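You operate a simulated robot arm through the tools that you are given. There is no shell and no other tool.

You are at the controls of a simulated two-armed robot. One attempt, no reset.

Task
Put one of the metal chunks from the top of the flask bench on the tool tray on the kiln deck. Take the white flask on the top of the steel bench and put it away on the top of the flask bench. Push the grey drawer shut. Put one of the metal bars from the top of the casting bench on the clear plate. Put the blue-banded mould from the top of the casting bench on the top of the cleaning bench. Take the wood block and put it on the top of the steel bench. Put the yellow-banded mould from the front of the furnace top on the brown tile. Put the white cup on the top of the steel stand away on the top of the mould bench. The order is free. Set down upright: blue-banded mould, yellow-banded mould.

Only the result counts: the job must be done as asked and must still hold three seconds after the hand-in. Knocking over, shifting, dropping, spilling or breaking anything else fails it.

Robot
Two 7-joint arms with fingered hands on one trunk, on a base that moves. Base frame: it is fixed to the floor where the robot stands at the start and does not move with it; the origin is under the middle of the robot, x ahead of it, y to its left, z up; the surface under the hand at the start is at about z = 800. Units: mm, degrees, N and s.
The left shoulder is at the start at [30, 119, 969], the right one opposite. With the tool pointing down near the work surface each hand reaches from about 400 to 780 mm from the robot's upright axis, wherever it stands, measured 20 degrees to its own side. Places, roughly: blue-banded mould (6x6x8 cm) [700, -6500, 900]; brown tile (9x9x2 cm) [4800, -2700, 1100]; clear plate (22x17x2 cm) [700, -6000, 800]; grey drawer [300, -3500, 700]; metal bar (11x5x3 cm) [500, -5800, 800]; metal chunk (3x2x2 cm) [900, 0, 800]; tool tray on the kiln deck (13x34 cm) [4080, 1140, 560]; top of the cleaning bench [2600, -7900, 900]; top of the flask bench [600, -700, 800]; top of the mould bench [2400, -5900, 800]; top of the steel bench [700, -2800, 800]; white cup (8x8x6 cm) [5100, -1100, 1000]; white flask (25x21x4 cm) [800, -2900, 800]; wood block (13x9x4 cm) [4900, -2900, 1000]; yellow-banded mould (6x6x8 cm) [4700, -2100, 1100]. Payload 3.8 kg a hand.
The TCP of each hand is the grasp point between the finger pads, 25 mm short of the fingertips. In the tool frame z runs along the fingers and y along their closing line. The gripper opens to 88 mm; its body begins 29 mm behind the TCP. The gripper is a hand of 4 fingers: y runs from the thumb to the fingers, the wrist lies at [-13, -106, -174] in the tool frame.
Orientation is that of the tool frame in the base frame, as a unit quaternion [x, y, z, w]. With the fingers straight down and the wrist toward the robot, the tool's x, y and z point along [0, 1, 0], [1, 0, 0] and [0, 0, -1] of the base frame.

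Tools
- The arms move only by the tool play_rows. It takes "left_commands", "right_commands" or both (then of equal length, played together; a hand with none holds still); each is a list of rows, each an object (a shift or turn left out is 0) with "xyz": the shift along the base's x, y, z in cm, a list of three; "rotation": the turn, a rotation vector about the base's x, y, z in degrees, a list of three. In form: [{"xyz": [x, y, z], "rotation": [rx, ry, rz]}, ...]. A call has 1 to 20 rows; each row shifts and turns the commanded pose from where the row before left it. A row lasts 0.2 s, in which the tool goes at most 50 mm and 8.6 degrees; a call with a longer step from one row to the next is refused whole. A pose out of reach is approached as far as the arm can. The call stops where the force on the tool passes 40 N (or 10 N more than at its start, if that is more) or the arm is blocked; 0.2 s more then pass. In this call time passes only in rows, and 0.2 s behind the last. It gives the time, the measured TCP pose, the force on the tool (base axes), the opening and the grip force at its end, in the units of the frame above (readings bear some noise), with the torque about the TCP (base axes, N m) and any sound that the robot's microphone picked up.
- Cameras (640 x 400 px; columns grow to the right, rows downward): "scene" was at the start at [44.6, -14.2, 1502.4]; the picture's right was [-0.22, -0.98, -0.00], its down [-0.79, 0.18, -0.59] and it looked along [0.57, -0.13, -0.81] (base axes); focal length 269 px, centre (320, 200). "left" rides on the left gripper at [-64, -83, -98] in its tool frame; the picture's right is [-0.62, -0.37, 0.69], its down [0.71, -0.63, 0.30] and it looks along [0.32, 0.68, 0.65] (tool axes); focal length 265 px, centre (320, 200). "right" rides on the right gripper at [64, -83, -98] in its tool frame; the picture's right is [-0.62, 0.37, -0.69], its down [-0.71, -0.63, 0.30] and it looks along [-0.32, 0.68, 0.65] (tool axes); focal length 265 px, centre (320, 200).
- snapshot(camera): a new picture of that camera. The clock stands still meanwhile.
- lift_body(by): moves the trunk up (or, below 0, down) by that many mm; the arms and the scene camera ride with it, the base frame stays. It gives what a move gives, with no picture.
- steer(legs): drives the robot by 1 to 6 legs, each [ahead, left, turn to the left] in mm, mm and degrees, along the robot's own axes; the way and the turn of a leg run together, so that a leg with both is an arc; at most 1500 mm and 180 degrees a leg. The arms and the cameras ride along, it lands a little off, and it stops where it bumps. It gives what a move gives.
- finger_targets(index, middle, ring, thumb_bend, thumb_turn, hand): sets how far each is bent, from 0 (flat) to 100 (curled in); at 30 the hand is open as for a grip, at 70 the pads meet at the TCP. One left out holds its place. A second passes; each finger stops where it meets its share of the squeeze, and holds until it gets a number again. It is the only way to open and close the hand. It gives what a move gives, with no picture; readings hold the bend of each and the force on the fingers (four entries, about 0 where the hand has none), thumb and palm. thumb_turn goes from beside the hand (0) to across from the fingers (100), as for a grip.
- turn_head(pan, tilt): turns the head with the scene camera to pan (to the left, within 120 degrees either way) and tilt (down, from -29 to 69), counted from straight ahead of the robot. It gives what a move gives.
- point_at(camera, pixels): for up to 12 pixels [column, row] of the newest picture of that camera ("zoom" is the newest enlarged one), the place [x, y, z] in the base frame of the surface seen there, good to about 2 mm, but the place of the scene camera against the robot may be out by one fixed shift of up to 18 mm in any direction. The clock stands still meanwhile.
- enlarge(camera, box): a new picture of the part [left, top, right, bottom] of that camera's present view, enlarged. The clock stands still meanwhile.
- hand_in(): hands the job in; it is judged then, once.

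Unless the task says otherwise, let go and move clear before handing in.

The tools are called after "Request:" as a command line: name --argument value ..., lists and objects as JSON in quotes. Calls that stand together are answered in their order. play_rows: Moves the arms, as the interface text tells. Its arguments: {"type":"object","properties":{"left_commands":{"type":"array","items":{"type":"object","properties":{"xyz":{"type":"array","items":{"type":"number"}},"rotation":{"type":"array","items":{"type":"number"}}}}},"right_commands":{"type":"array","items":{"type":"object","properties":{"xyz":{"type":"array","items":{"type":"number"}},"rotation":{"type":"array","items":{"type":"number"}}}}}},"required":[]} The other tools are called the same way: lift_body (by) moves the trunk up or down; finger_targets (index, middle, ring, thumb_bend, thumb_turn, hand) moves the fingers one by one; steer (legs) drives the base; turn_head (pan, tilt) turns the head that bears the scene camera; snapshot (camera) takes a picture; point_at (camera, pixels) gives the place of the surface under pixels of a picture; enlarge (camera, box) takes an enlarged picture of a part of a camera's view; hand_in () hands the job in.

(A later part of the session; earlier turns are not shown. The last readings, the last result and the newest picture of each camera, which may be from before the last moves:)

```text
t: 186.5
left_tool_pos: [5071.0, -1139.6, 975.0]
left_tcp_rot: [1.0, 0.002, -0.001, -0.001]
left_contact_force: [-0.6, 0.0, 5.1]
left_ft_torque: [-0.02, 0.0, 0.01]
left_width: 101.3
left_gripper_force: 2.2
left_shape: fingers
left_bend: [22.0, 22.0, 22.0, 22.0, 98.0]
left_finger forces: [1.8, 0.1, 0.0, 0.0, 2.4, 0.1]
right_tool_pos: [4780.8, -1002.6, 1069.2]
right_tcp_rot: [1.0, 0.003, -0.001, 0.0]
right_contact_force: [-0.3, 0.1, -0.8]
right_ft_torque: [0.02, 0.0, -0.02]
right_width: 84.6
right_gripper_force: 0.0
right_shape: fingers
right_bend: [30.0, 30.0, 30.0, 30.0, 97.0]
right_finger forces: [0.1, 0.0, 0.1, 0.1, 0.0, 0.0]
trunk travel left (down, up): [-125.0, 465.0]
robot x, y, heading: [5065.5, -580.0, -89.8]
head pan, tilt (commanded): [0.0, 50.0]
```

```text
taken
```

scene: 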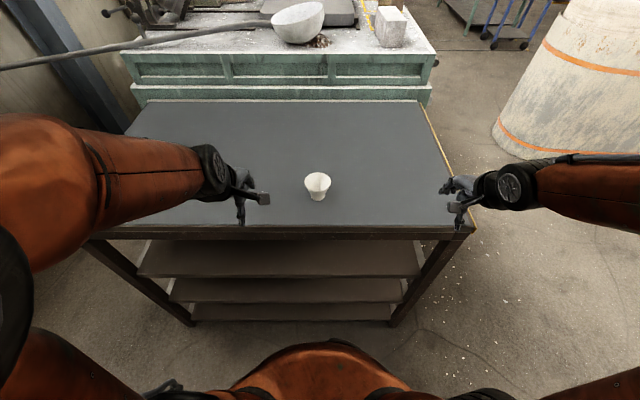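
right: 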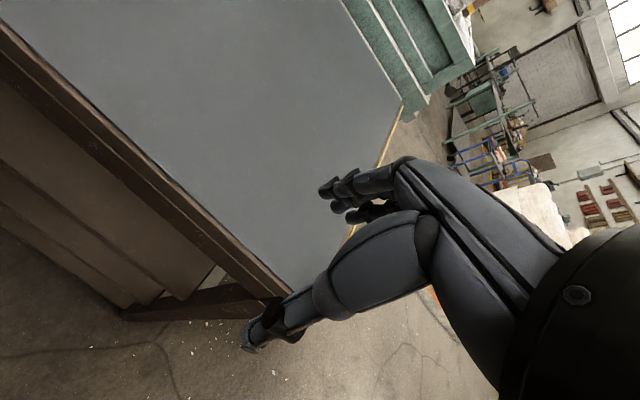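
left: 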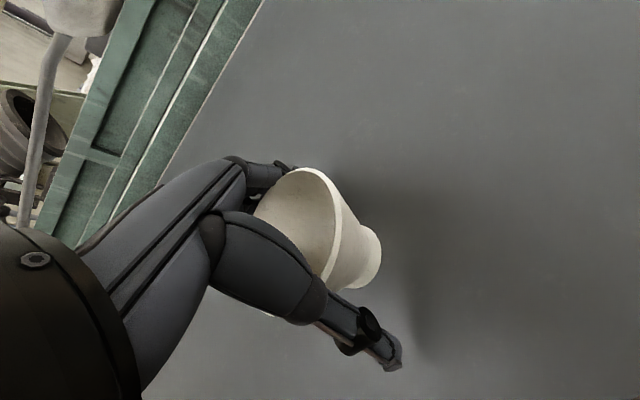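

The tips lightly touch the table (5 N); the cup is centred between thumb and fingers. I'll lift 3 mm and close gently.

Request:
play_rows --left_commands '[{"xyz": [0, 0, 0.3]}]'

Request:
finger_targets --hand "left" --index 44 --middle 44 --ring 44 --thumb_bend 44

Request:
snapshot --camera "left"

```text
t: 186.9
left_tool_pos: [5072.4, -1139.0, 976.1]
left_tcp_rot: [1.0, 0.002, -0.001, -0.004]
left_contact_force: [0.1, -0.4, 0.1]
left_ft_torque: [0.01, 0.0, -0.03]
left_width: 101.1
left_gripper_force: 0.3
left_shape: fingers
left_bend: [22.0, 22.0, 22.0, 22.0, 97.0]
left_finger forces: [0.9, 0.1, 0.0, 0.1, 0.7, 0.0]
right_tool_pos: [4781.4, -1003.7, 1070.2]
right_tcp_rot: [1.0, 0.003, 0.001, 0.0]
right_contact_force: [-0.5, -0.1, 1.0]
right_ft_torque: [0.02, -0.01, 0.0]
right_width: 84.5
right_gripper_force: 0.1
right_shape: fingers
right_bend: [30.0, 30.0, 30.0, 30.0, 97.0]
right_finger forces: [0.0, 0.0, 0.0, 0.0, 0.0, 0.1]
trunk travel left (down, up): [-125.0, 465.0]
robot x, y, heading: [5065.2, -583.9, -89.9]
head pan, tilt (commanded): [0.0, 50.0]
```

```text
t: 187.9
left_tool_pos: [5072.0, -1140.3, 977.9]
left_tcp_rot: [1.0, 0.002, -0.002, -0.004]
left_contact_force: [-1.6, -0.6, 3.8]
left_ft_torque: [-0.12, 0.01, -0.02]
left_width: 82.6
left_gripper_force: 17.3
left_shape: fingers
left_bend: [28.0, 44.0, 44.0, 38.0, 97.0]
left_finger forces: [17.6, 0.1, 0.0, 0.0, 17.4, 0.0]
right_tool_pos: [4781.9, -1003.5, 1070.2]
right_tcp_rot: [1.0, 0.003, 0.0, -0.001]
right_contact_force: [1.1, 0.3, 0.0]
right_ft_torque: [0.0, 0.0, 0.0]
right_width: 84.5
right_gripper_force: 0.1
right_shape: fingers
right_bend: [30.0, 30.0, 30.0, 30.0, 97.0]
right_finger forces: [0.0, 0.0, 0.0, 0.0, 0.0, 0.0]
trunk travel left (down, up): [-125.0, 465.0]
robot x, y, heading: [5061.0, -583.9, -89.8]
head pan, tilt (commanded): [0.0, 50.0]
```

```text
taken
```

left: 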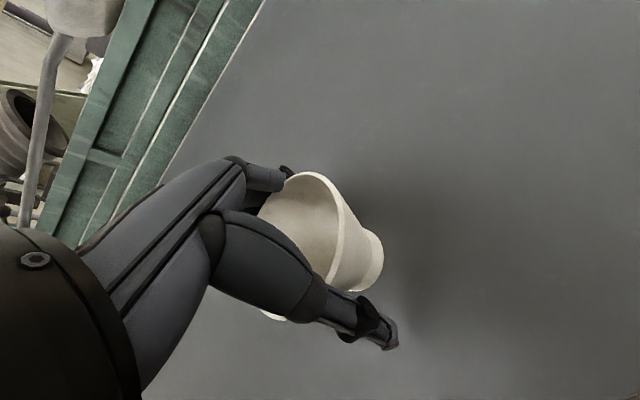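

Index and thumb hold the rim with 17 N; the middle finger hasn't reached the round wall yet. I'll bring the middle in gently for support.

Request:
finger_targets --hand "left" --middle 52 --index 40 --thumb_bend 42

Request:
enlarge --camera "left" --box '[200, 130, 440, 370]'

Request:
enlarge --camera "scene" --box '[240, 120, 400, 240]'

```text
t: 188.9
left_tool_pos: [5072.4, -1139.1, 977.4]
left_tcp_rot: [1.0, 0.002, 0.0, -0.003]
left_contact_force: [-0.1, 0.4, 4.9]
left_ft_torque: [-0.08, -0.03, -0.01]
left_width: 83.8
left_gripper_force: 17.1
left_shape: fingers
left_bend: [28.0, 52.0, 44.0, 37.0, 97.0]
left_finger forces: [16.1, 0.3, 0.0, 0.0, 16.8, 0.1]
right_tool_pos: [4781.1, -1004.1, 1070.3]
right_tcp_rot: [1.0, 0.003, 0.0, 0.001]
right_contact_force: [0.2, -1.0, 0.2]
right_ft_torque: [0.01, 0.03, 0.02]
right_width: 84.4
right_gripper_force: 0.0
right_shape: fingers
right_bend: [30.0, 30.0, 30.0, 30.0, 97.0]
right_finger forces: [0.0, 0.0, 0.0, 0.0, 0.0, 0.0]
trunk travel left (down, up): [-125.0, 465.0]
robot x, y, heading: [5063.5, -585.0, -89.8]
head pan, tilt (commanded): [0.0, 50.0]
```

```text
1.67 times, centred on (320, 250) of left
```

zoom: 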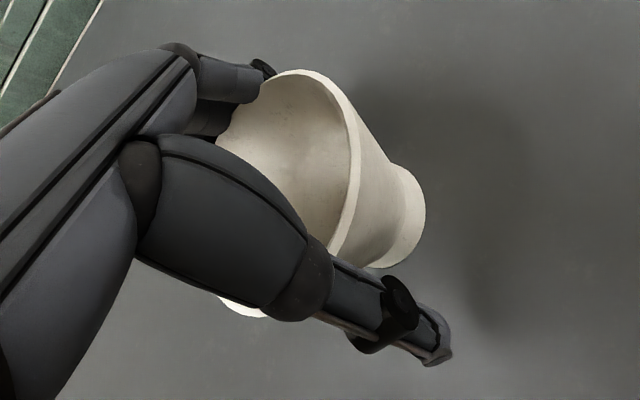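

```text
3.33 times, centred on (320, 180) of scene
```

zoom: 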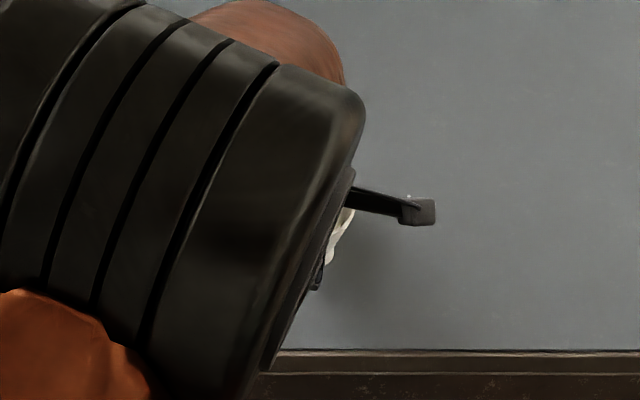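

The rim is bearing on the finger roots rather than the pads (upward 5 N reaction), which is a poor grip. I'll reopen, raise ~13 mm so the pads meet the rim, and close again.

Request:
finger_targets --hand "left" --index 24 --middle 24 --ring 24 --thumb_bend 24

Request:
play_rows --left_commands '[{"xyz": [0, 0, 0.7]}, {"xyz": [0, 0, 0.7]}]'

Request:
snapshot --camera "left"

Request:
point_at --camera "left" --pixels '[[345, 250], [335, 185], [310, 170], [378, 270], [350, 265], [330, 280]]'

```text
t: 189.9
left_tool_pos: [5072.0, -1139.8, 976.5]
left_tcp_rot: [1.0, 0.002, -0.001, -0.003]
left_contact_force: [-1.4, -0.4, 1.6]
left_ft_torque: [0.04, -0.03, 0.02]
left_width: 97.3
left_gripper_force: 1.0
left_shape: fingers
left_bend: [24.0, 24.0, 24.0, 24.0, 97.0]
left_finger forces: [0.9, 0.0, 0.1, 0.0, 1.8, 0.0]
right_tool_pos: [4781.7, -1003.9, 1069.0]
right_tcp_rot: [1.0, 0.003, 0.0, 0.0]
right_contact_force: [-0.1, -0.6, -1.0]
right_ft_torque: [-0.01, -0.03, -0.01]
right_width: 84.4
right_gripper_force: 0.1
right_shape: fingers
right_bend: [30.0, 30.0, 30.0, 30.0, 97.0]
right_finger forces: [0.0, 0.1, 0.0, 0.0, 0.0, 0.0]
trunk travel left (down, up): [-125.0, 465.0]
robot x, y, heading: [5064.7, -583.3, -89.7]
head pan, tilt (commanded): [0.0, 50.0]
```

```text
t: 190.5
left_tool_pos: [5072.3, -1140.0, 991.7]
left_tcp_rot: [1.0, 0.002, 0.0, -0.002]
left_contact_force: [0.1, 0.2, -1.0]
left_ft_torque: [0.0, 0.02, 0.0]
left_width: 96.5
left_gripper_force: 0.3
left_shape: fingers
left_bend: [24.0, 24.0, 24.0, 24.0, 97.0]
left_finger forces: [0.0, 0.0, 0.0, 0.0, 0.0, 0.1]
right_tool_pos: [4782.1, -1003.8, 1069.1]
right_tcp_rot: [1.0, 0.003, 0.0, 0.001]
right_contact_force: [-0.1, 0.4, -0.6]
right_ft_torque: [-0.04, 0.01, -0.01]
right_width: 84.2
right_gripper_force: 0.0
right_shape: fingers
right_bend: [30.0, 30.0, 30.0, 30.0, 97.0]
right_finger forces: [0.1, 0.0, 0.0, 0.0, 0.1, 0.0]
trunk travel left (down, up): [-125.0, 465.0]
robot x, y, heading: [5059.5, -585.3, -89.7]
head pan, tilt (commanded): [0.0, 50.0]
```

```text
taken
```

left: 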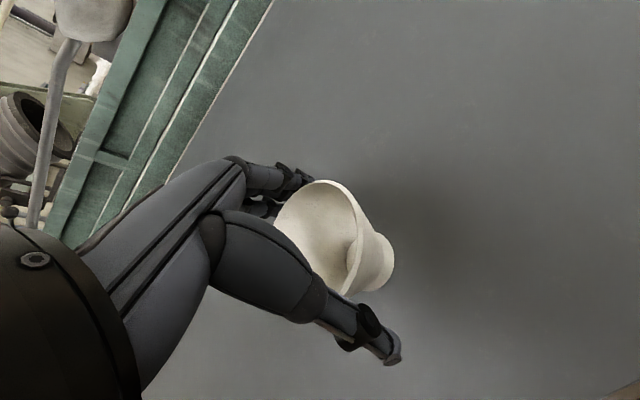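

```text
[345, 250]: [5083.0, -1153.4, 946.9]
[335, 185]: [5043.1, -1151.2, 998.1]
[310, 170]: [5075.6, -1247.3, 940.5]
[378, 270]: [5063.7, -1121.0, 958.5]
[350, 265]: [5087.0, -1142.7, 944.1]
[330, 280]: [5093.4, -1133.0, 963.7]
```

The cup is still upright at z_rim≈998. I'll query the finger and thumb tips to learn where they sit relative to the TCP.

Request:
point_at --camera "left" --pixels '[[305, 180], [290, 180], [268, 205], [258, 210], [393, 350], [370, 320], [355, 345], [340, 310], [265, 180]]'

Request:
enlarge --camera "left" --box '[220, 140, 420, 370]'

```text
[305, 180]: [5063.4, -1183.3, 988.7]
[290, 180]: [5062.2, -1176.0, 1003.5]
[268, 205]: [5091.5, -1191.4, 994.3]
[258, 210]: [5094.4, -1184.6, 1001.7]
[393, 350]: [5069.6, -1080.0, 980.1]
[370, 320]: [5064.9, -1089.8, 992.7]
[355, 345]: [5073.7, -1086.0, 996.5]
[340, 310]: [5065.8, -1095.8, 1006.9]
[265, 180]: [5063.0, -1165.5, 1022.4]
```

```text
1.74 times, centred on (320, 255) of left
```

zoom: 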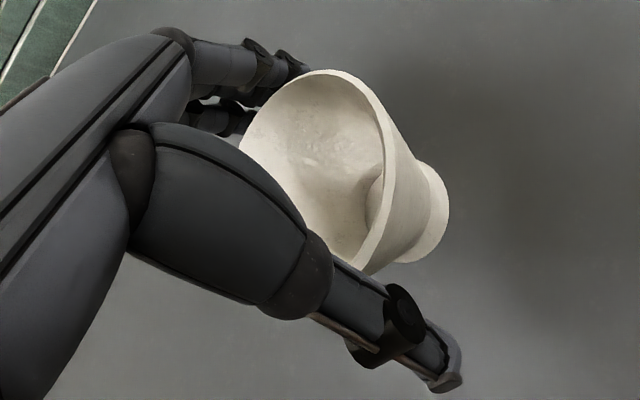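

The index opposes the thumb on the TCP line, with middle/ring offset to the side; the pads are now at rim height. I'll close again.

Request:
finger_targets --hand "left" --index 46 --middle 46 --ring 46 --thumb_bend 46

Request:
enlarge --camera "left" --box '[220, 140, 420, 370]'

```text
t: 191.5
left_tool_pos: [5073.6, -1138.6, 990.9]
left_tcp_rot: [1.0, 0.003, -0.001, -0.003]
left_contact_force: [0.5, -0.2, 2.0]
left_ft_torque: [0.0, -0.01, 0.01]
left_width: 70.7
left_gripper_force: 9.3
left_shape: fingers
left_bend: [36.0, 46.0, 46.0, 39.0, 97.0]
left_finger forces: [9.3, 0.0, 0.1, 0.0, 9.4, 0.1]
right_tool_pos: [4781.5, -1003.3, 1069.9]
right_tcp_rot: [1.0, 0.002, -0.001, 0.0]
right_contact_force: [0.2, 0.7, 0.5]
right_ft_torque: [-0.02, -0.01, 0.0]
right_width: 84.2
right_gripper_force: 0.0
right_shape: fingers
right_bend: [30.0, 30.0, 30.0, 30.0, 97.0]
right_finger forces: [0.0, 0.0, 0.0, 0.1, 0.0, 0.0]
trunk travel left (down, up): [-125.0, 465.0]
robot x, y, heading: [5059.3, -587.2, -89.5]
head pan, tilt (commanded): [0.0, 50.0]
```

```text
1.74 times, centred on (320, 255) of left
```

zoom: 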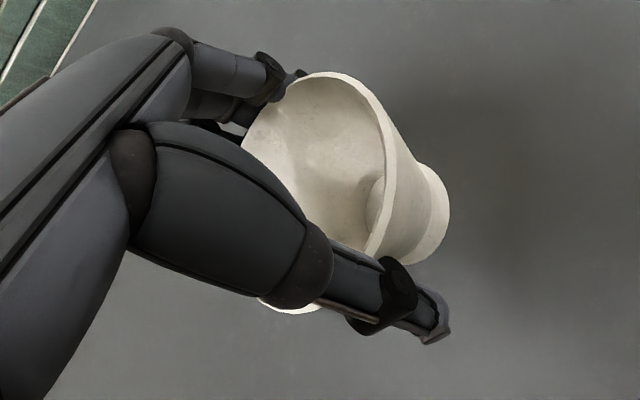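

Now the pads hold the rim at width 70.7 mm with 9.3 N. I'll add the middle finger and lift 1 cm as a test.

Request:
finger_targets --hand "left" --middle 56 --index 48 --thumb_bend 48

Request:
play_rows --left_commands '[{"xyz": [0, 0, 0.5]}, {"xyz": [0, 0, 0.5]}, {"xyz": [0, 0, 1]}]'

Request:
snapshot --camera "left"

```text
t: 192.5
left_tool_pos: [5072.7, -1138.5, 991.4]
left_tcp_rot: [1.0, 0.002, 0.0, -0.003]
left_contact_force: [0.2, -0.7, 1.8]
left_ft_torque: [-0.07, 0.01, -0.02]
left_width: 69.7
left_gripper_force: 12.8
left_shape: fingers
left_bend: [36.0, 52.0, 46.0, 40.0, 97.0]
left_finger forces: [10.1, 3.2, 0.1, 0.1, 12.7, 0.0]
right_tool_pos: [4780.9, -1003.6, 1070.9]
right_tcp_rot: [1.0, 0.002, 0.0, -0.001]
right_contact_force: [-0.1, 0.2, 0.4]
right_ft_torque: [-0.01, 0.0, -0.01]
right_width: 84.5
right_gripper_force: 0.0
right_shape: fingers
right_bend: [30.0, 30.0, 30.0, 30.0, 97.0]
right_finger forces: [0.0, 0.0, 0.0, 0.0, 0.0, 0.0]
trunk travel left (down, up): [-125.0, 465.0]
robot x, y, heading: [5063.6, -580.2, -89.7]
head pan, tilt (commanded): [0.0, 50.0]
```

```text
t: 193.3
left_tool_pos: [5072.7, -1138.5, 1011.9]
left_tcp_rot: [1.0, 0.002, -0.001, -0.003]
left_contact_force: [-0.8, -0.2, -0.9]
left_ft_torque: [-0.02, 0.03, 0.0]
left_width: 69.6
left_gripper_force: 13.0
left_shape: fingers
left_bend: [37.0, 52.0, 46.0, 40.0, 97.0]
left_finger forces: [9.2, 3.1, 0.0, 0.0, 13.3, 0.0]
right_tool_pos: [4782.0, -1003.5, 1069.8]
right_tcp_rot: [1.0, 0.002, -0.001, 0.0]
right_contact_force: [-0.1, 0.5, -0.2]
right_ft_torque: [0.02, -0.01, -0.02]
right_width: 84.2
right_gripper_force: 0.0
right_shape: fingers
right_bend: [30.0, 30.0, 30.0, 30.0, 97.0]
right_finger forces: [0.0, 0.0, 0.0, 0.0, 0.0, 0.1]
trunk travel left (down, up): [-125.0, 465.0]
robot x, y, heading: [5064.3, -584.0, -89.9]
head pan, tilt (commanded): [0.0, 50.0]
```

```text
taken
```

left: 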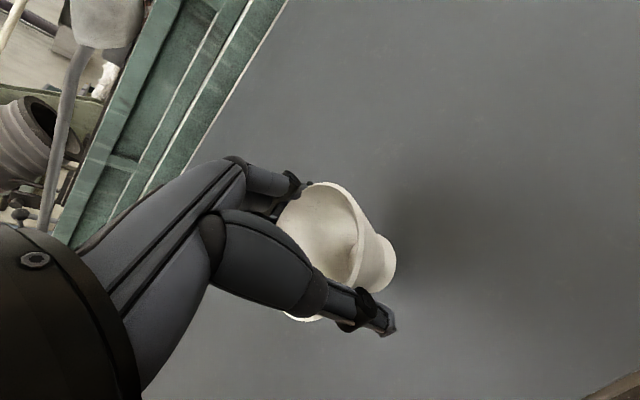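

The cup lifts cleanly with the hand. I'll raise it, tuck the left arm, and then drive out westward and around to the furnace front.

Request:
play_rows --left_commands '[{"xyz": [0, 0, 4]}, {"xyz": [0, 0, 4]}, {"xyz": [2, 2.4, 2]}, {"xyz": [3, 2.8, 0]}, {"xyz": [3, 2.8, 0]}, {"xyz": [3, 2.8, 0]}, {"xyz": [3, 2.8, 0]}]'

Request:
steer --legs '[[0, -1080, 0], [0, 0, 90]]'

Request:
turn_head --pan -40 --tilt 25

Request:
snapshot --camera "scene"

Request:
snapshot --camera "left"

```text
t: 194.9
left_tool_pos: [5212.1, -1002.2, 1111.6]
left_tcp_rot: [1.0, 0.001, -0.001, -0.002]
left_contact_force: [0.6, 0.2, -0.7]
left_ft_torque: [-0.02, 0.0, 0.03]
left_width: 69.5
left_gripper_force: 12.4
left_shape: fingers
left_bend: [37.0, 52.0, 46.0, 40.0, 97.0]
left_finger forces: [9.2, 3.2, 0.0, 0.0, 13.1, 0.0]
right_tool_pos: [4782.0, -1003.8, 1069.7]
right_tcp_rot: [1.0, 0.004, -0.001, 0.0]
right_contact_force: [0.8, 0.4, -0.1]
right_ft_torque: [-0.02, 0.03, 0.01]
right_width: 84.3
right_gripper_force: 0.0
right_shape: fingers
right_bend: [30.0, 30.0, 30.0, 30.0, 97.0]
right_finger forces: [0.0, 0.0, 0.0, 0.0, 0.1, 0.1]
trunk travel left (down, up): [-125.0, 465.0]
robot x, y, heading: [5063.0, -580.1, -89.5]
head pan, tilt (commanded): [0.0, 50.0]
```

```text
t: 204.3
left_tool_pos: [4398.3, -442.2, 1111.7]
left_tcp_rot: [0.704, 0.71, -0.003, -0.001]
left_contact_force: [-0.8, 0.2, -0.2]
left_ft_torque: [-0.05, 0.0, 0.0]
left_width: 68.6
left_gripper_force: 11.6
left_shape: fingers
left_bend: [38.0, 52.0, 46.0, 40.0, 97.0]
left_finger forces: [8.8, 3.0, 0.0, 0.1, 12.2, 0.0]
right_tool_pos: [4399.9, -874.2, 1069.5]
right_tcp_rot: [0.704, 0.71, 0.0, 0.0]
right_contact_force: [0.0, 0.6, 0.5]
right_ft_torque: [-0.02, 0.0, 0.0]
right_width: 84.5
right_gripper_force: 0.0
right_shape: fingers
right_bend: [30.0, 30.0, 30.0, 30.0, 97.0]
right_finger forces: [0.0, 0.0, 0.0, 0.0, 0.0, 0.0]
trunk travel left (down, up): [-125.0, 465.0]
robot x, y, heading: [3975.4, -591.9, 0.7]
head pan, tilt (commanded): [0.0, 50.0]
```

```text
t: 205.4
left_tool_pos: [4398.7, -442.9, 1111.7]
left_tcp_rot: [0.705, 0.71, -0.002, -0.001]
left_contact_force: [1.1, -0.5, -1.2]
left_ft_torque: [0.02, -0.02, -0.03]
left_width: 68.5
left_gripper_force: 12.3
left_shape: fingers
left_bend: [38.0, 52.0, 46.0, 40.0, 97.0]
left_finger forces: [8.8, 3.0, 0.1, 0.0, 12.3, 0.0]
right_tool_pos: [4399.3, -874.3, 1069.0]
right_tcp_rot: [0.704, 0.71, 0.0, 0.0]
right_contact_force: [-0.7, 0.1, 0.3]
right_ft_torque: [0.03, 0.0, -0.03]
right_width: 84.5
right_gripper_force: 0.0
right_shape: fingers
right_bend: [30.0, 30.0, 30.0, 30.0, 97.0]
right_finger forces: [0.0, 0.0, 0.0, 0.0, 0.0, 0.0]
trunk travel left (down, up): [-125.0, 465.0]
robot x, y, heading: [3979.6, -594.4, 0.4]
head pan, tilt (commanded): [-40.0, 25.0]
```

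```text
taken
```

scene: 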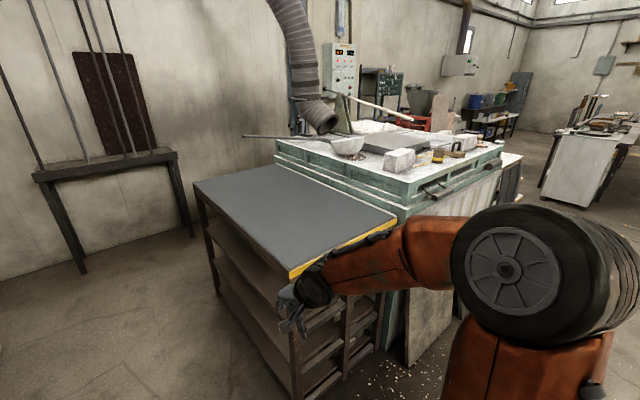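

```text
taken
```

left: 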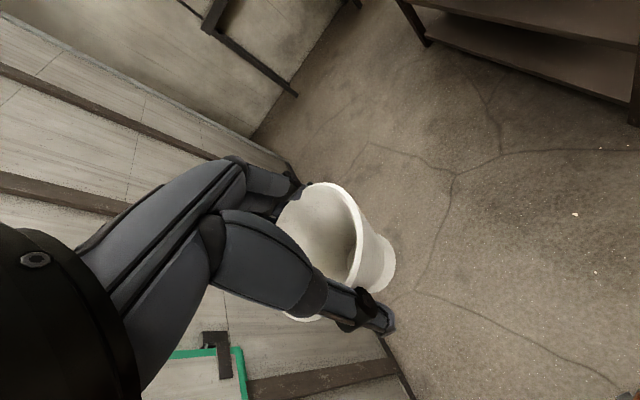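

The cup is still securely held. I'll strafe right along the furnace front to line up with the yellow-banded mould.

Request:
steer --legs '[[0, -1230, 0]]'

Request:
lift_body --by 250

Request:
turn_head --pan -25 --tilt 45

Request:
snapshot --camera "scene"

Request:
snapshot --camera "right"

```text
t: 211.6
left_tool_pos: [4410.6, -1669.7, 1111.3]
left_tcp_rot: [0.702, 0.712, -0.003, -0.002]
left_contact_force: [1.1, -0.5, 0.2]
left_ft_torque: [-0.02, 0.0, 0.02]
left_width: 68.4
left_gripper_force: 11.7
left_shape: fingers
left_bend: [38.0, 52.0, 46.0, 40.0, 97.0]
left_finger forces: [8.8, 3.0, 0.0, 0.1, 12.2, 0.0]
right_tool_pos: [4414.8, -2101.7, 1069.5]
right_tcp_rot: [0.702, 0.713, 0.0, -0.001]
right_contact_force: [1.1, -0.5, -0.2]
right_ft_torque: [0.01, -0.02, -0.03]
right_width: 84.3
right_gripper_force: 0.0
right_shape: fingers
right_bend: [30.0, 30.0, 30.0, 30.0, 97.0]
right_finger forces: [0.0, 0.0, 0.0, 0.0, 0.1, 0.1]
trunk travel left (down, up): [-125.0, 465.0]
robot x, y, heading: [3991.9, -1823.0, 0.6]
head pan, tilt (commanded): [-40.0, 25.0]
```

```text
t: 214.2
left_tool_pos: [4411.0, -1671.1, 1362.8]
left_tcp_rot: [0.703, 0.711, -0.003, -0.001]
left_contact_force: [-0.8, 0.1, -1.3]
left_ft_torque: [0.01, -0.04, -0.02]
left_width: 68.8
left_gripper_force: 11.7
left_shape: fingers
left_bend: [38.0, 52.0, 46.0, 40.0, 97.0]
left_finger forces: [8.8, 3.0, 0.0, 0.0, 12.2, 0.0]
right_tool_pos: [4413.3, -2101.8, 1319.5]
right_tcp_rot: [0.703, 0.712, 0.0, 0.0]
right_contact_force: [0.9, -0.3, 0.1]
right_ft_torque: [0.0, 0.01, -0.02]
right_width: 84.4
right_gripper_force: 0.0
right_shape: fingers
right_bend: [30.0, 30.0, 30.0, 30.0, 97.0]
right_finger forces: [0.0, 0.0, 0.0, 0.0, 0.1, 0.0]
trunk travel left (down, up): [-375.0, 215.0]
robot x, y, heading: [3993.1, -1823.8, 1.2]
head pan, tilt (commanded): [-40.0, 25.0]
```

```text
t: 215.0
left_tool_pos: [4411.0, -1670.4, 1361.8]
left_tcp_rot: [0.703, 0.711, -0.003, -0.001]
left_contact_force: [0.1, -0.1, -0.4]
left_ft_torque: [0.0, 0.0, 0.01]
left_width: 68.4
left_gripper_force: 11.8
left_shape: fingers
left_bend: [38.0, 52.0, 46.0, 40.0, 97.0]
left_finger forces: [8.8, 2.9, 0.0, 0.0, 12.2, 0.0]
right_tool_pos: [4413.2, -2101.3, 1320.4]
right_tcp_rot: [0.702, 0.712, 0.0, 0.0]
right_contact_force: [0.1, 0.4, 0.7]
right_ft_torque: [0.0, 0.01, 0.0]
right_width: 84.3
right_gripper_force: 0.1
right_shape: fingers
right_bend: [30.0, 30.0, 30.0, 30.0, 97.0]
right_finger forces: [0.1, 0.1, 0.0, 0.0, 0.1, 0.0]
trunk travel left (down, up): [-375.0, 215.0]
robot x, y, heading: [3989.7, -1821.5, 0.6]
head pan, tilt (commanded): [-25.0, 45.0]
```

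```text
taken
```

scene: 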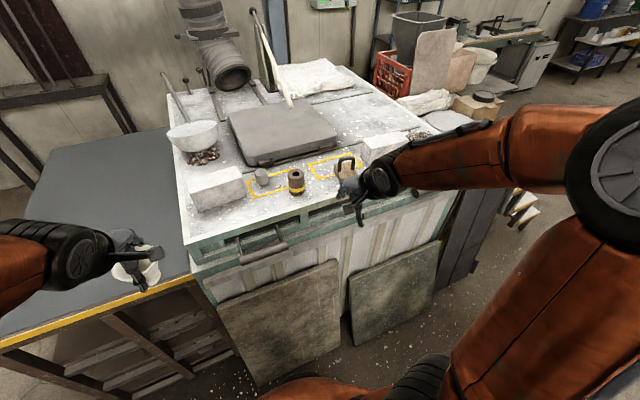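

```text
taken
```

right: 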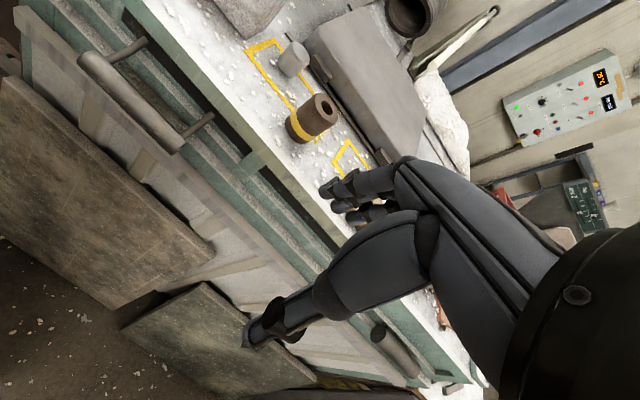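

The yellow-banded mould is at right-camera (312,118), with a small grey cylinder beside it (293,60). I'll measure them and look for the brown tile and the wood block.

Request:
enlarge --camera "right" --box '[230, 20, 420, 180]'

Request:
point_at --camera "right" --pixels '[[325, 107], [317, 97], [337, 112], [300, 130], [290, 122], [312, 138], [293, 60], [303, 50], [345, 160], [325, 160], [290, 95], [325, 120]]'

Request:
enlarge --camera "scene" --box '[220, 100, 540, 300]'

```text
2.50 times, centred on (325, 100) of right
```

zoom: 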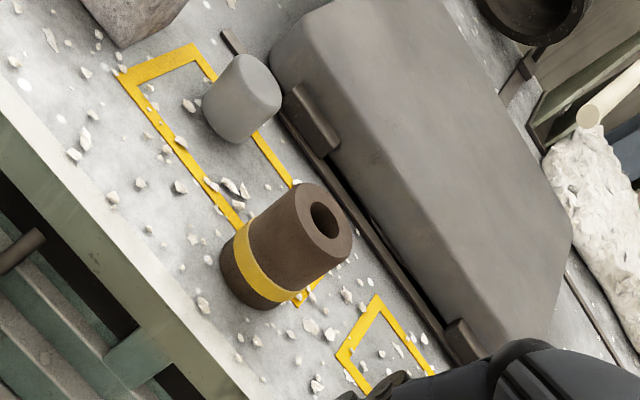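

```text
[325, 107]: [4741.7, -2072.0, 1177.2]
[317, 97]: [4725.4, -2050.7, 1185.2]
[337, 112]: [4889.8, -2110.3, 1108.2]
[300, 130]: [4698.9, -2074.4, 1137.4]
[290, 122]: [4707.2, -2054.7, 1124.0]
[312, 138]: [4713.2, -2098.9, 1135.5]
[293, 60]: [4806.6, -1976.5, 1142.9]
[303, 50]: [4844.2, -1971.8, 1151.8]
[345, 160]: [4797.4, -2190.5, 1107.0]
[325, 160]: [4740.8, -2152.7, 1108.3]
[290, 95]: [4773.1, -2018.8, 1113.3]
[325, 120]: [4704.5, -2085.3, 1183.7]
```

```text
2.00 times, centred on (380, 200) of scene
```

zoom: 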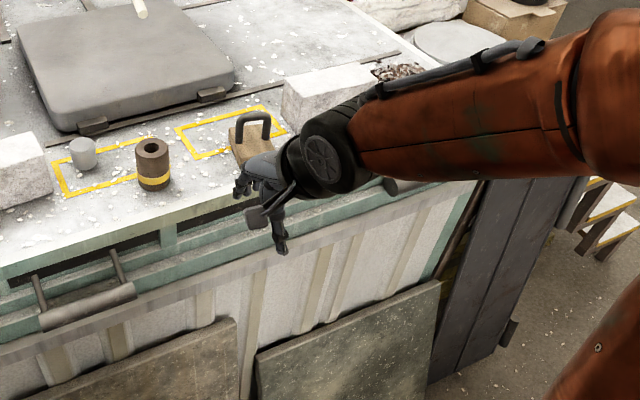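

The mould (≈[4725,−2070], z 1108–1186) stands upright with a bore on top. I'll look further right for the brown tile and wood block.

Request:
turn_head --pan -52 --tilt 35

Request:
snapshot --camera "scene"

```text
t: 215.9
left_tool_pos: [4410.9, -1670.0, 1361.3]
left_tcp_rot: [0.703, 0.711, -0.002, 0.0]
left_contact_force: [-0.2, 0.3, -0.5]
left_ft_torque: [-0.01, 0.0, 0.01]
left_width: 68.4
left_gripper_force: 11.9
left_shape: fingers
left_bend: [38.0, 52.0, 46.0, 40.0, 97.0]
left_finger forces: [8.8, 2.9, 0.1, 0.0, 12.2, 0.1]
right_tool_pos: [4414.9, -2101.4, 1319.0]
right_tcp_rot: [0.702, 0.712, -0.001, 0.0]
right_contact_force: [0.5, -0.3, -0.1]
right_ft_torque: [0.0, -0.01, 0.01]
right_width: 84.6
right_gripper_force: 0.0
right_shape: fingers
right_bend: [30.0, 30.0, 30.0, 30.0, 97.0]
right_finger forces: [0.0, 0.0, 0.0, 0.0, 0.1, 0.0]
trunk travel left (down, up): [-375.0, 215.0]
robot x, y, heading: [3990.1, -1823.3, 0.8]
head pan, tilt (commanded): [-52.0, 35.0]
```

```text
taken
```

scene: 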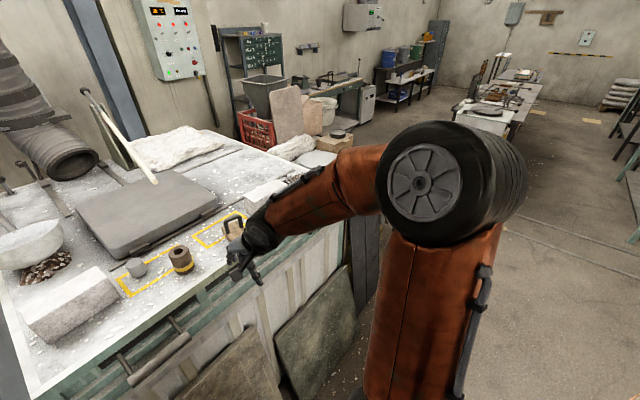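

The tile is hidden behind my arm. First I need to come closer to the furnace; I'll check where the leaning plates meet the floor.

Request:
point_at --camera "scene" --pixels '[[345, 347], [285, 395], [320, 365], [355, 320], [300, 330], [180, 262], [188, 258], [233, 230], [140, 270], [130, 360]]'

```text
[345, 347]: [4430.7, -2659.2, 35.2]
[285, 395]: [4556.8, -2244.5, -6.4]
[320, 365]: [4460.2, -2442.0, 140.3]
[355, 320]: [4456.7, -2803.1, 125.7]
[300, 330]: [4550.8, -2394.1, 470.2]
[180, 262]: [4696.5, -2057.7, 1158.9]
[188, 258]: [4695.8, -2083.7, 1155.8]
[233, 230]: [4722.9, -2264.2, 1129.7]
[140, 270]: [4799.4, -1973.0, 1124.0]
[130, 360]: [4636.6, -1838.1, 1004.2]
```

The plates reach the floor at x≈4425, so I can move about 75 mm closer. Then I'll bring the right hand above the mould.

Request:
steer --legs '[[75, 0, 0]]'

Request:
play_rows --right_commands '[{"xyz": [4, 0.5, 0]}, {"xyz": [4, 0.5, 0]}, {"xyz": [4, 0.5, -0.5]}, {"xyz": [4, 0.5, -0.5]}, {"xyz": [4, 0.5, -0.5]}]'

Request:
snapshot --camera "right"

```text
t: 216.9
left_tool_pos: [4485.5, -1669.2, 1360.7]
left_tcp_rot: [0.703, 0.711, -0.003, -0.001]
left_contact_force: [-0.1, 0.5, -1.4]
left_ft_torque: [0.01, 0.01, 0.0]
left_width: 68.8
left_gripper_force: 11.9
left_shape: fingers
left_bend: [38.0, 52.0, 46.0, 40.0, 97.0]
left_finger forces: [8.9, 3.1, 0.0, 0.0, 12.2, 0.0]
right_tool_pos: [4490.3, -2101.4, 1320.0]
right_tcp_rot: [0.702, 0.713, 0.0, 0.0]
right_contact_force: [0.9, 0.4, -0.6]
right_ft_torque: [-0.01, 0.0, -0.01]
right_width: 84.4
right_gripper_force: 0.0
right_shape: fingers
right_bend: [30.0, 30.0, 30.0, 30.0, 97.0]
right_finger forces: [0.0, 0.0, 0.0, 0.0, 0.1, 0.0]
trunk travel left (down, up): [-375.0, 215.0]
robot x, y, heading: [4063.8, -1823.4, 0.8]
head pan, tilt (commanded): [-52.0, 35.0]
```

```text
t: 218.1
left_tool_pos: [4487.3, -1668.2, 1361.7]
left_tcp_rot: [0.703, 0.711, -0.004, -0.001]
left_contact_force: [0.5, 0.3, -1.4]
left_ft_torque: [0.0, 0.0, -0.01]
left_width: 68.5
left_gripper_force: 11.8
left_shape: fingers
left_bend: [38.0, 52.0, 46.0, 40.0, 97.0]
left_finger forces: [8.9, 3.1, 0.1, 0.0, 12.2, 0.0]
right_tool_pos: [4691.1, -2074.5, 1303.1]
right_tcp_rot: [0.702, 0.712, -0.001, 0.0]
right_contact_force: [-0.6, -0.3, -0.2]
right_ft_torque: [-0.01, 0.03, -0.05]
right_width: 84.5
right_gripper_force: 0.1
right_shape: fingers
right_bend: [30.0, 30.0, 30.0, 30.0, 97.0]
right_finger forces: [0.0, 0.0, 0.0, 0.0, 0.0, 0.0]
trunk travel left (down, up): [-375.0, 215.0]
robot x, y, heading: [4067.7, -1824.4, 0.8]
head pan, tilt (commanded): [-52.0, 35.0]
```

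```text
taken
```

right: 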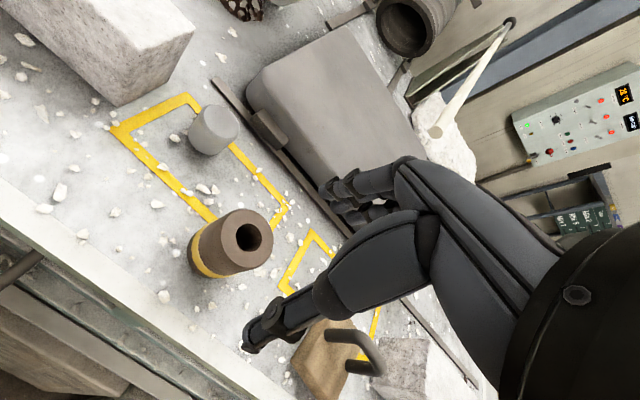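

Request:
point_at --camera "right" --pixels '[[232, 222], [255, 214], [271, 240], [245, 268], [228, 250], [240, 212], [267, 225], [262, 260], [190, 245], [215, 278], [205, 265], [213, 130]]'

Request:
enlarge --camera "right" --box '[150, 170, 310, 300]'

```text
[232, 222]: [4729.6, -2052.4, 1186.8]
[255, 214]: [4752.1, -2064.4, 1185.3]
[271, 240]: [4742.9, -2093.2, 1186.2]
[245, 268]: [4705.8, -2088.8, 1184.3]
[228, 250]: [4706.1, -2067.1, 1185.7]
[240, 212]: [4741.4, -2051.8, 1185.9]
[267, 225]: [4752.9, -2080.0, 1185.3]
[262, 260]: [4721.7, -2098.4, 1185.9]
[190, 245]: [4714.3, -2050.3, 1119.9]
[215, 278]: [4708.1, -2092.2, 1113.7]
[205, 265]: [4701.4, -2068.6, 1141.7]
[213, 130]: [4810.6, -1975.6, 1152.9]
```

```text
3.08 times, centred on (230, 235) of right
```

zoom: 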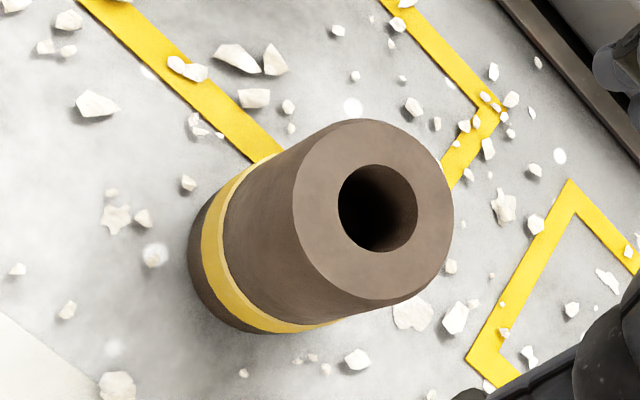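

Top circle centre ≈(4729,−2075), R≈26, top z≈1186. I'll position the TCP at (4729,−2070), and descend to z≈1163 so that thumb, index and middle wrap it.

Request:
play_rows --right_commands '[{"xyz": [3.8, 0.5, -2]}, {"xyz": [0, 0, -4]}, {"xyz": [0, 0, -3]}]'

Request:
snapshot --camera "right"

```text
t: 218.9
left_tool_pos: [4485.0, -1668.8, 1361.8]
left_tcp_rot: [0.704, 0.711, -0.003, -0.001]
left_contact_force: [0.0, 0.3, -0.8]
left_ft_torque: [0.01, 0.01, 0.02]
left_width: 68.5
left_gripper_force: 12.2
left_shape: fingers
left_bend: [38.0, 52.0, 46.0, 40.0, 97.0]
left_finger forces: [8.8, 3.1, 0.1, 0.1, 12.2, 0.1]
right_tool_pos: [4725.3, -2069.0, 1214.8]
right_tcp_rot: [0.702, 0.712, 0.0, 0.0]
right_contact_force: [0.3, 0.6, 0.2]
right_ft_torque: [-0.01, 0.03, 0.01]
right_width: 84.4
right_gripper_force: 0.1
right_shape: fingers
right_bend: [30.0, 30.0, 30.0, 30.0, 97.0]
right_finger forces: [0.0, 0.0, 0.0, 0.0, 0.0, 0.1]
trunk travel left (down, up): [-375.0, 215.0]
robot x, y, heading: [4063.8, -1824.2, 0.9]
head pan, tilt (commanded): [-52.0, 35.0]
```

```text
taken
```

right: 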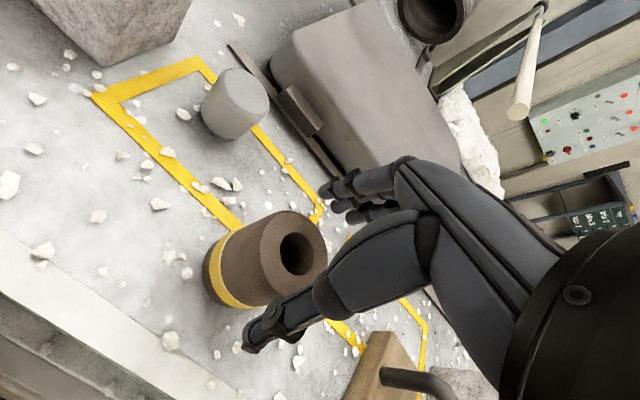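

The mould is between thumb (255,335) and fingers (335,190). I'll continue down to z≈1163.

Request:
play_rows --right_commands '[{"xyz": [0.4, -0.1, -1.5]}, {"xyz": [0, 0, -1.5]}, {"xyz": [0, 0, -1.2]}, {"xyz": [0, 0, -1]}]'

Request:
snapshot --camera "right"

```text
t: 219.9
left_tool_pos: [4485.4, -1668.5, 1361.2]
left_tcp_rot: [0.703, 0.711, -0.002, 0.0]
left_contact_force: [-0.2, 0.2, -1.2]
left_ft_torque: [0.04, 0.02, 0.0]
left_width: 68.6
left_gripper_force: 12.0
left_shape: fingers
left_bend: [38.0, 52.0, 46.0, 40.0, 97.0]
left_finger forces: [8.8, 3.2, 0.0, 0.0, 12.3, 0.1]
right_tool_pos: [4731.5, -2070.7, 1163.3]
right_tcp_rot: [0.702, 0.712, 0.0, 0.0]
right_contact_force: [-0.5, 1.0, 1.0]
right_ft_torque: [-0.02, -0.02, 0.02]
right_width: 84.7
right_gripper_force: 0.3
right_shape: fingers
right_bend: [30.0, 30.0, 30.0, 30.0, 97.0]
right_finger forces: [0.0, 0.0, 0.0, 0.0, 0.8, 0.1]
trunk travel left (down, up): [-375.0, 215.0]
robot x, y, heading: [4065.9, -1818.7, 0.7]
head pan, tilt (commanded): [-52.0, 35.0]
```

```text
taken
```

right: 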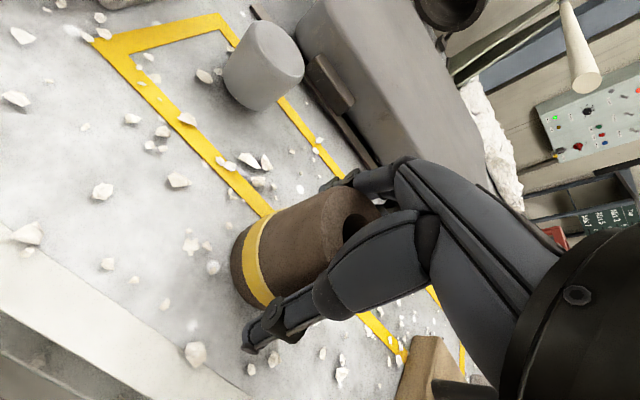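

The thumb base just touches the rim (0.8 N). I'll raise 8 mm, ease back 3 mm and close with index, middle, and thumb.

Request:
play_rows --right_commands '[{"xyz": [-0.3, 0, 0.4]}, {"xyz": [0, 0, 0.4]}]'

Request:
finger_targets --hand "right" --index 52 --middle 54 --ring 54 --thumb_bend 52

Request:
snapshot --camera "right"

```text
t: 220.5
left_tool_pos: [4486.5, -1669.0, 1361.0]
left_tcp_rot: [0.702, 0.712, -0.003, -0.001]
left_contact_force: [0.0, 0.4, -1.4]
left_ft_torque: [0.03, 0.02, -0.03]
left_width: 68.5
left_gripper_force: 11.7
left_shape: fingers
left_bend: [38.0, 52.0, 46.0, 40.0, 97.0]
left_finger forces: [8.7, 3.1, 0.1, 0.0, 12.2, 0.1]
right_tool_pos: [4728.0, -2071.4, 1170.6]
right_tcp_rot: [0.702, 0.712, 0.0, 0.0]
right_contact_force: [-0.2, 0.3, -1.1]
right_ft_torque: [0.02, 0.03, 0.01]
right_width: 84.7
right_gripper_force: 0.0
right_shape: fingers
right_bend: [30.0, 30.0, 30.0, 30.0, 97.0]
right_finger forces: [0.0, 0.1, 0.1, 0.1, 0.1, 0.1]
trunk travel left (down, up): [-375.0, 215.0]
robot x, y, heading: [4066.0, -1823.2, 0.7]
head pan, tilt (commanded): [-52.0, 35.0]
```

```text
t: 221.5
left_tool_pos: [4486.1, -1669.3, 1362.3]
left_tcp_rot: [0.703, 0.711, -0.003, -0.002]
left_contact_force: [-0.7, -1.0, 0.3]
left_ft_torque: [0.01, 0.02, 0.04]
left_width: 68.5
left_gripper_force: 12.3
left_shape: fingers
left_bend: [38.0, 52.0, 46.0, 40.0, 97.0]
left_finger forces: [8.7, 3.1, 0.1, 0.0, 12.2, 0.0]
right_tool_pos: [4728.5, -2070.6, 1170.5]
right_tcp_rot: [0.702, 0.712, -0.001, 0.0]
right_contact_force: [0.9, 0.1, 0.9]
right_ft_torque: [-0.05, -0.19, 0.04]
right_width: 51.5
right_gripper_force: 9.9
right_shape: fingers
right_bend: [46.0, 49.0, 53.0, 46.0, 97.0]
right_finger forces: [5.4, 4.2, 0.5, 0.0, 9.6, 0.1]
trunk travel left (down, up): [-375.0, 215.0]
robot x, y, heading: [4063.6, -1821.0, 0.7]
head pan, tilt (commanded): [-52.0, 35.0]
```

```text
taken
```

right: 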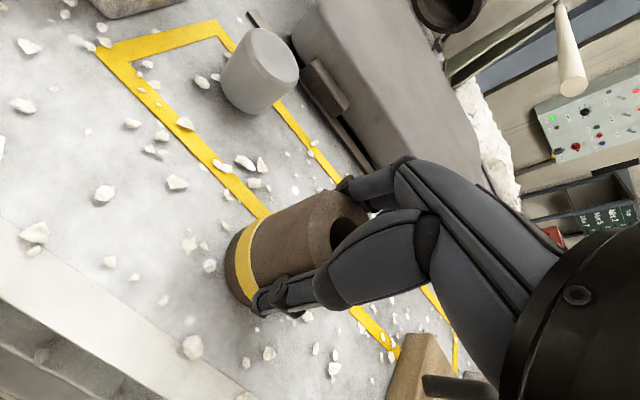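

A good three-finger grip (5.4/4.2/0.5 N vs thumb 9.6 N). I'll tighten and lift.

Request:
finger_targets --hand "right" --index 60 --middle 62 --ring 60 --thumb_bend 62

Request:
play_rows --right_commands '[{"xyz": [0, 0, 0.5]}, {"xyz": [0, 0, 1]}, {"xyz": [0, 0, 2]}, {"xyz": [0, 0, 4]}, {"xyz": [0, 0, 4]}]'

Request:
snapshot --camera "right"

```text
t: 222.5
left_tool_pos: [4485.3, -1670.0, 1361.2]
left_tcp_rot: [0.702, 0.712, -0.003, -0.001]
left_contact_force: [0.0, -0.3, -1.8]
left_ft_torque: [0.05, -0.01, -0.02]
left_width: 68.7
left_gripper_force: 11.4
left_shape: fingers
left_bend: [38.0, 52.0, 46.0, 40.0, 97.0]
left_finger forces: [8.8, 3.1, 0.1, 0.1, 12.2, 0.0]
right_tool_pos: [4727.4, -2071.5, 1170.7]
right_tcp_rot: [0.702, 0.712, -0.001, 0.0]
right_contact_force: [1.7, 0.4, 3.7]
right_ft_torque: [-0.08, -0.26, 0.05]
right_width: 49.0
right_gripper_force: 19.2
right_shape: fingers
right_bend: [48.0, 51.0, 56.0, 49.0, 96.0]
right_finger forces: [9.0, 8.3, 2.4, 0.0, 19.1, 0.0]
trunk travel left (down, up): [-375.0, 215.0]
robot x, y, heading: [4065.7, -1822.3, 0.8]
head pan, tilt (commanded): [-52.0, 35.0]
```

```text
t: 223.7
left_tool_pos: [4484.2, -1669.5, 1363.0]
left_tcp_rot: [0.703, 0.711, -0.003, -0.002]
left_contact_force: [-0.4, -0.3, -0.9]
left_ft_torque: [-0.03, 0.02, 0.0]
left_width: 68.5
left_gripper_force: 11.9
left_shape: fingers
left_bend: [38.0, 52.0, 46.0, 40.0, 97.0]
left_finger forces: [8.7, 3.1, 0.0, 0.1, 12.1, 0.0]
right_tool_pos: [4727.2, -2071.8, 1287.9]
right_tcp_rot: [0.703, 0.712, -0.001, -0.001]
right_contact_force: [0.3, -0.6, -2.1]
right_ft_torque: [0.0, -0.02, -0.03]
right_width: 48.8
right_gripper_force: 17.7
right_shape: fingers
right_bend: [49.0, 52.0, 57.0, 49.0, 95.0]
right_finger forces: [7.8, 7.3, 2.0, 0.1, 18.2, 0.1]
trunk travel left (down, up): [-375.0, 215.0]
robot x, y, heading: [4068.4, -1821.2, 0.6]
head pan, tilt (commanded): [-52.0, 35.0]
```

```text
taken
```

right: 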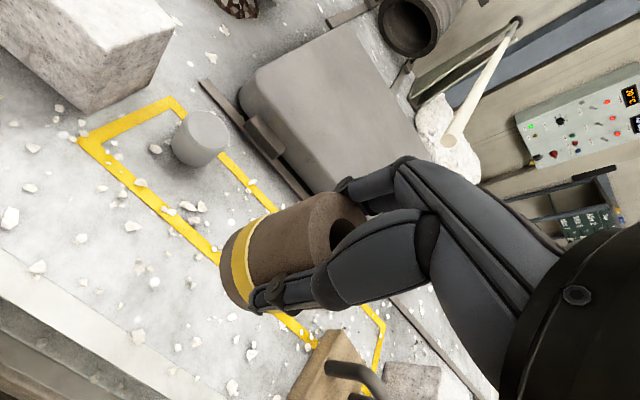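

The mould is lifted upright (bottom ~62 mm below the TCP). I'll raise and retract it, then strafe right to find the tile.

Request:
play_rows --right_commands '[{"xyz": [0, 0, 4]}, {"xyz": [-3, 0, 2]}, {"xyz": [-4.5, 0, 0]}, {"xyz": [-4.5, 0, 0]}, {"xyz": [-4.5, 0, 0]}, {"xyz": [-4.5, 0, 0]}]'

Request:
steer --legs '[[-60, -560, 0]]'

Request:
turn_head --pan -20 --tilt 45

Request:
snapshot --camera "scene"

Request:
snapshot --camera "right"

```text
t: 225.1
left_tool_pos: [4484.9, -1669.6, 1363.1]
left_tcp_rot: [0.703, 0.711, -0.003, -0.001]
left_contact_force: [-0.5, 0.4, -0.7]
left_ft_torque: [-0.03, -0.04, 0.01]
left_width: 68.4
left_gripper_force: 11.4
left_shape: fingers
left_bend: [38.0, 52.0, 46.0, 40.0, 97.0]
left_finger forces: [8.7, 3.1, 0.0, 0.0, 12.2, 0.0]
right_tool_pos: [4514.1, -2070.9, 1346.5]
right_tcp_rot: [0.702, 0.712, 0.001, 0.001]
right_contact_force: [0.0, 0.4, -2.9]
right_ft_torque: [0.01, 0.02, -0.01]
right_width: 48.4
right_gripper_force: 17.6
right_shape: fingers
right_bend: [49.0, 53.0, 57.0, 49.0, 95.0]
right_finger forces: [7.8, 7.3, 2.2, 0.0, 17.8, 0.0]
trunk travel left (down, up): [-375.0, 215.0]
robot x, y, heading: [4067.8, -1821.6, 1.0]
head pan, tilt (commanded): [-52.0, 35.0]
```

```text
t: 228.4
left_tool_pos: [4433.0, -2233.9, 1361.8]
left_tcp_rot: [0.703, 0.711, -0.004, -0.002]
left_contact_force: [-0.9, -0.4, 0.0]
left_ft_torque: [0.01, 0.01, -0.02]
left_width: 68.7
left_gripper_force: 12.0
left_shape: fingers
left_bend: [38.0, 52.0, 46.0, 40.0, 97.0]
left_finger forces: [8.8, 3.1, 0.0, 0.1, 12.2, 0.1]
right_tool_pos: [4464.1, -2634.7, 1346.8]
right_tcp_rot: [0.702, 0.712, 0.0, 0.0]
right_contact_force: [0.2, -0.7, -2.5]
right_ft_torque: [0.01, -0.02, -0.03]
right_width: 48.7
right_gripper_force: 18.2
right_shape: fingers
right_bend: [49.0, 53.0, 57.0, 49.0, 95.0]
right_finger forces: [7.9, 7.2, 2.4, 0.0, 17.8, 0.0]
trunk travel left (down, up): [-375.0, 215.0]
robot x, y, heading: [4010.7, -2384.5, 0.6]
head pan, tilt (commanded): [-52.0, 35.0]
```

```text
t: 229.3
left_tool_pos: [4434.3, -2233.4, 1361.3]
left_tcp_rot: [0.702, 0.712, -0.004, -0.002]
left_contact_force: [1.1, -0.1, -0.2]
left_ft_torque: [-0.01, 0.01, -0.01]
left_width: 68.3
left_gripper_force: 12.0
left_shape: fingers
left_bend: [38.0, 52.0, 46.0, 40.0, 97.0]
left_finger forces: [8.6, 3.1, 0.0, 0.0, 12.1, 0.1]
right_tool_pos: [4463.3, -2634.6, 1346.8]
right_tcp_rot: [0.702, 0.712, 0.0, -0.001]
right_contact_force: [-0.1, 0.3, -2.2]
right_ft_torque: [0.01, -0.02, 0.0]
right_width: 48.5
right_gripper_force: 17.7
right_shape: fingers
right_bend: [49.0, 53.0, 57.0, 49.0, 95.0]
right_finger forces: [7.9, 7.3, 2.3, 0.0, 17.9, 0.1]
trunk travel left (down, up): [-375.0, 215.0]
robot x, y, heading: [4010.8, -2388.5, 0.7]
head pan, tilt (commanded): [-20.0, 45.0]
```

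```text
taken
```

scene: 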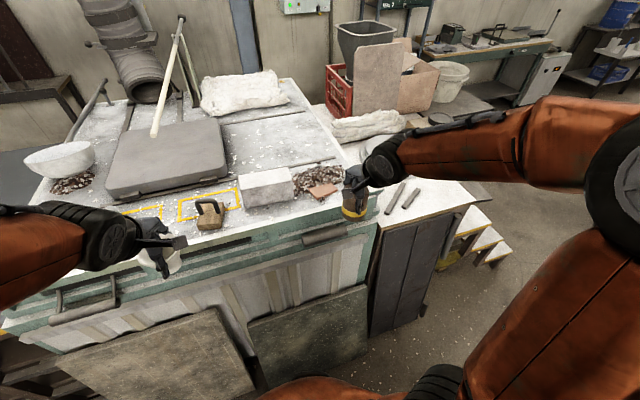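

```text
taken
```

right: 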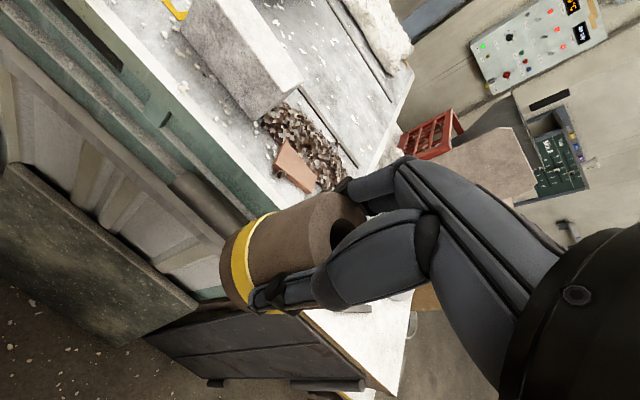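

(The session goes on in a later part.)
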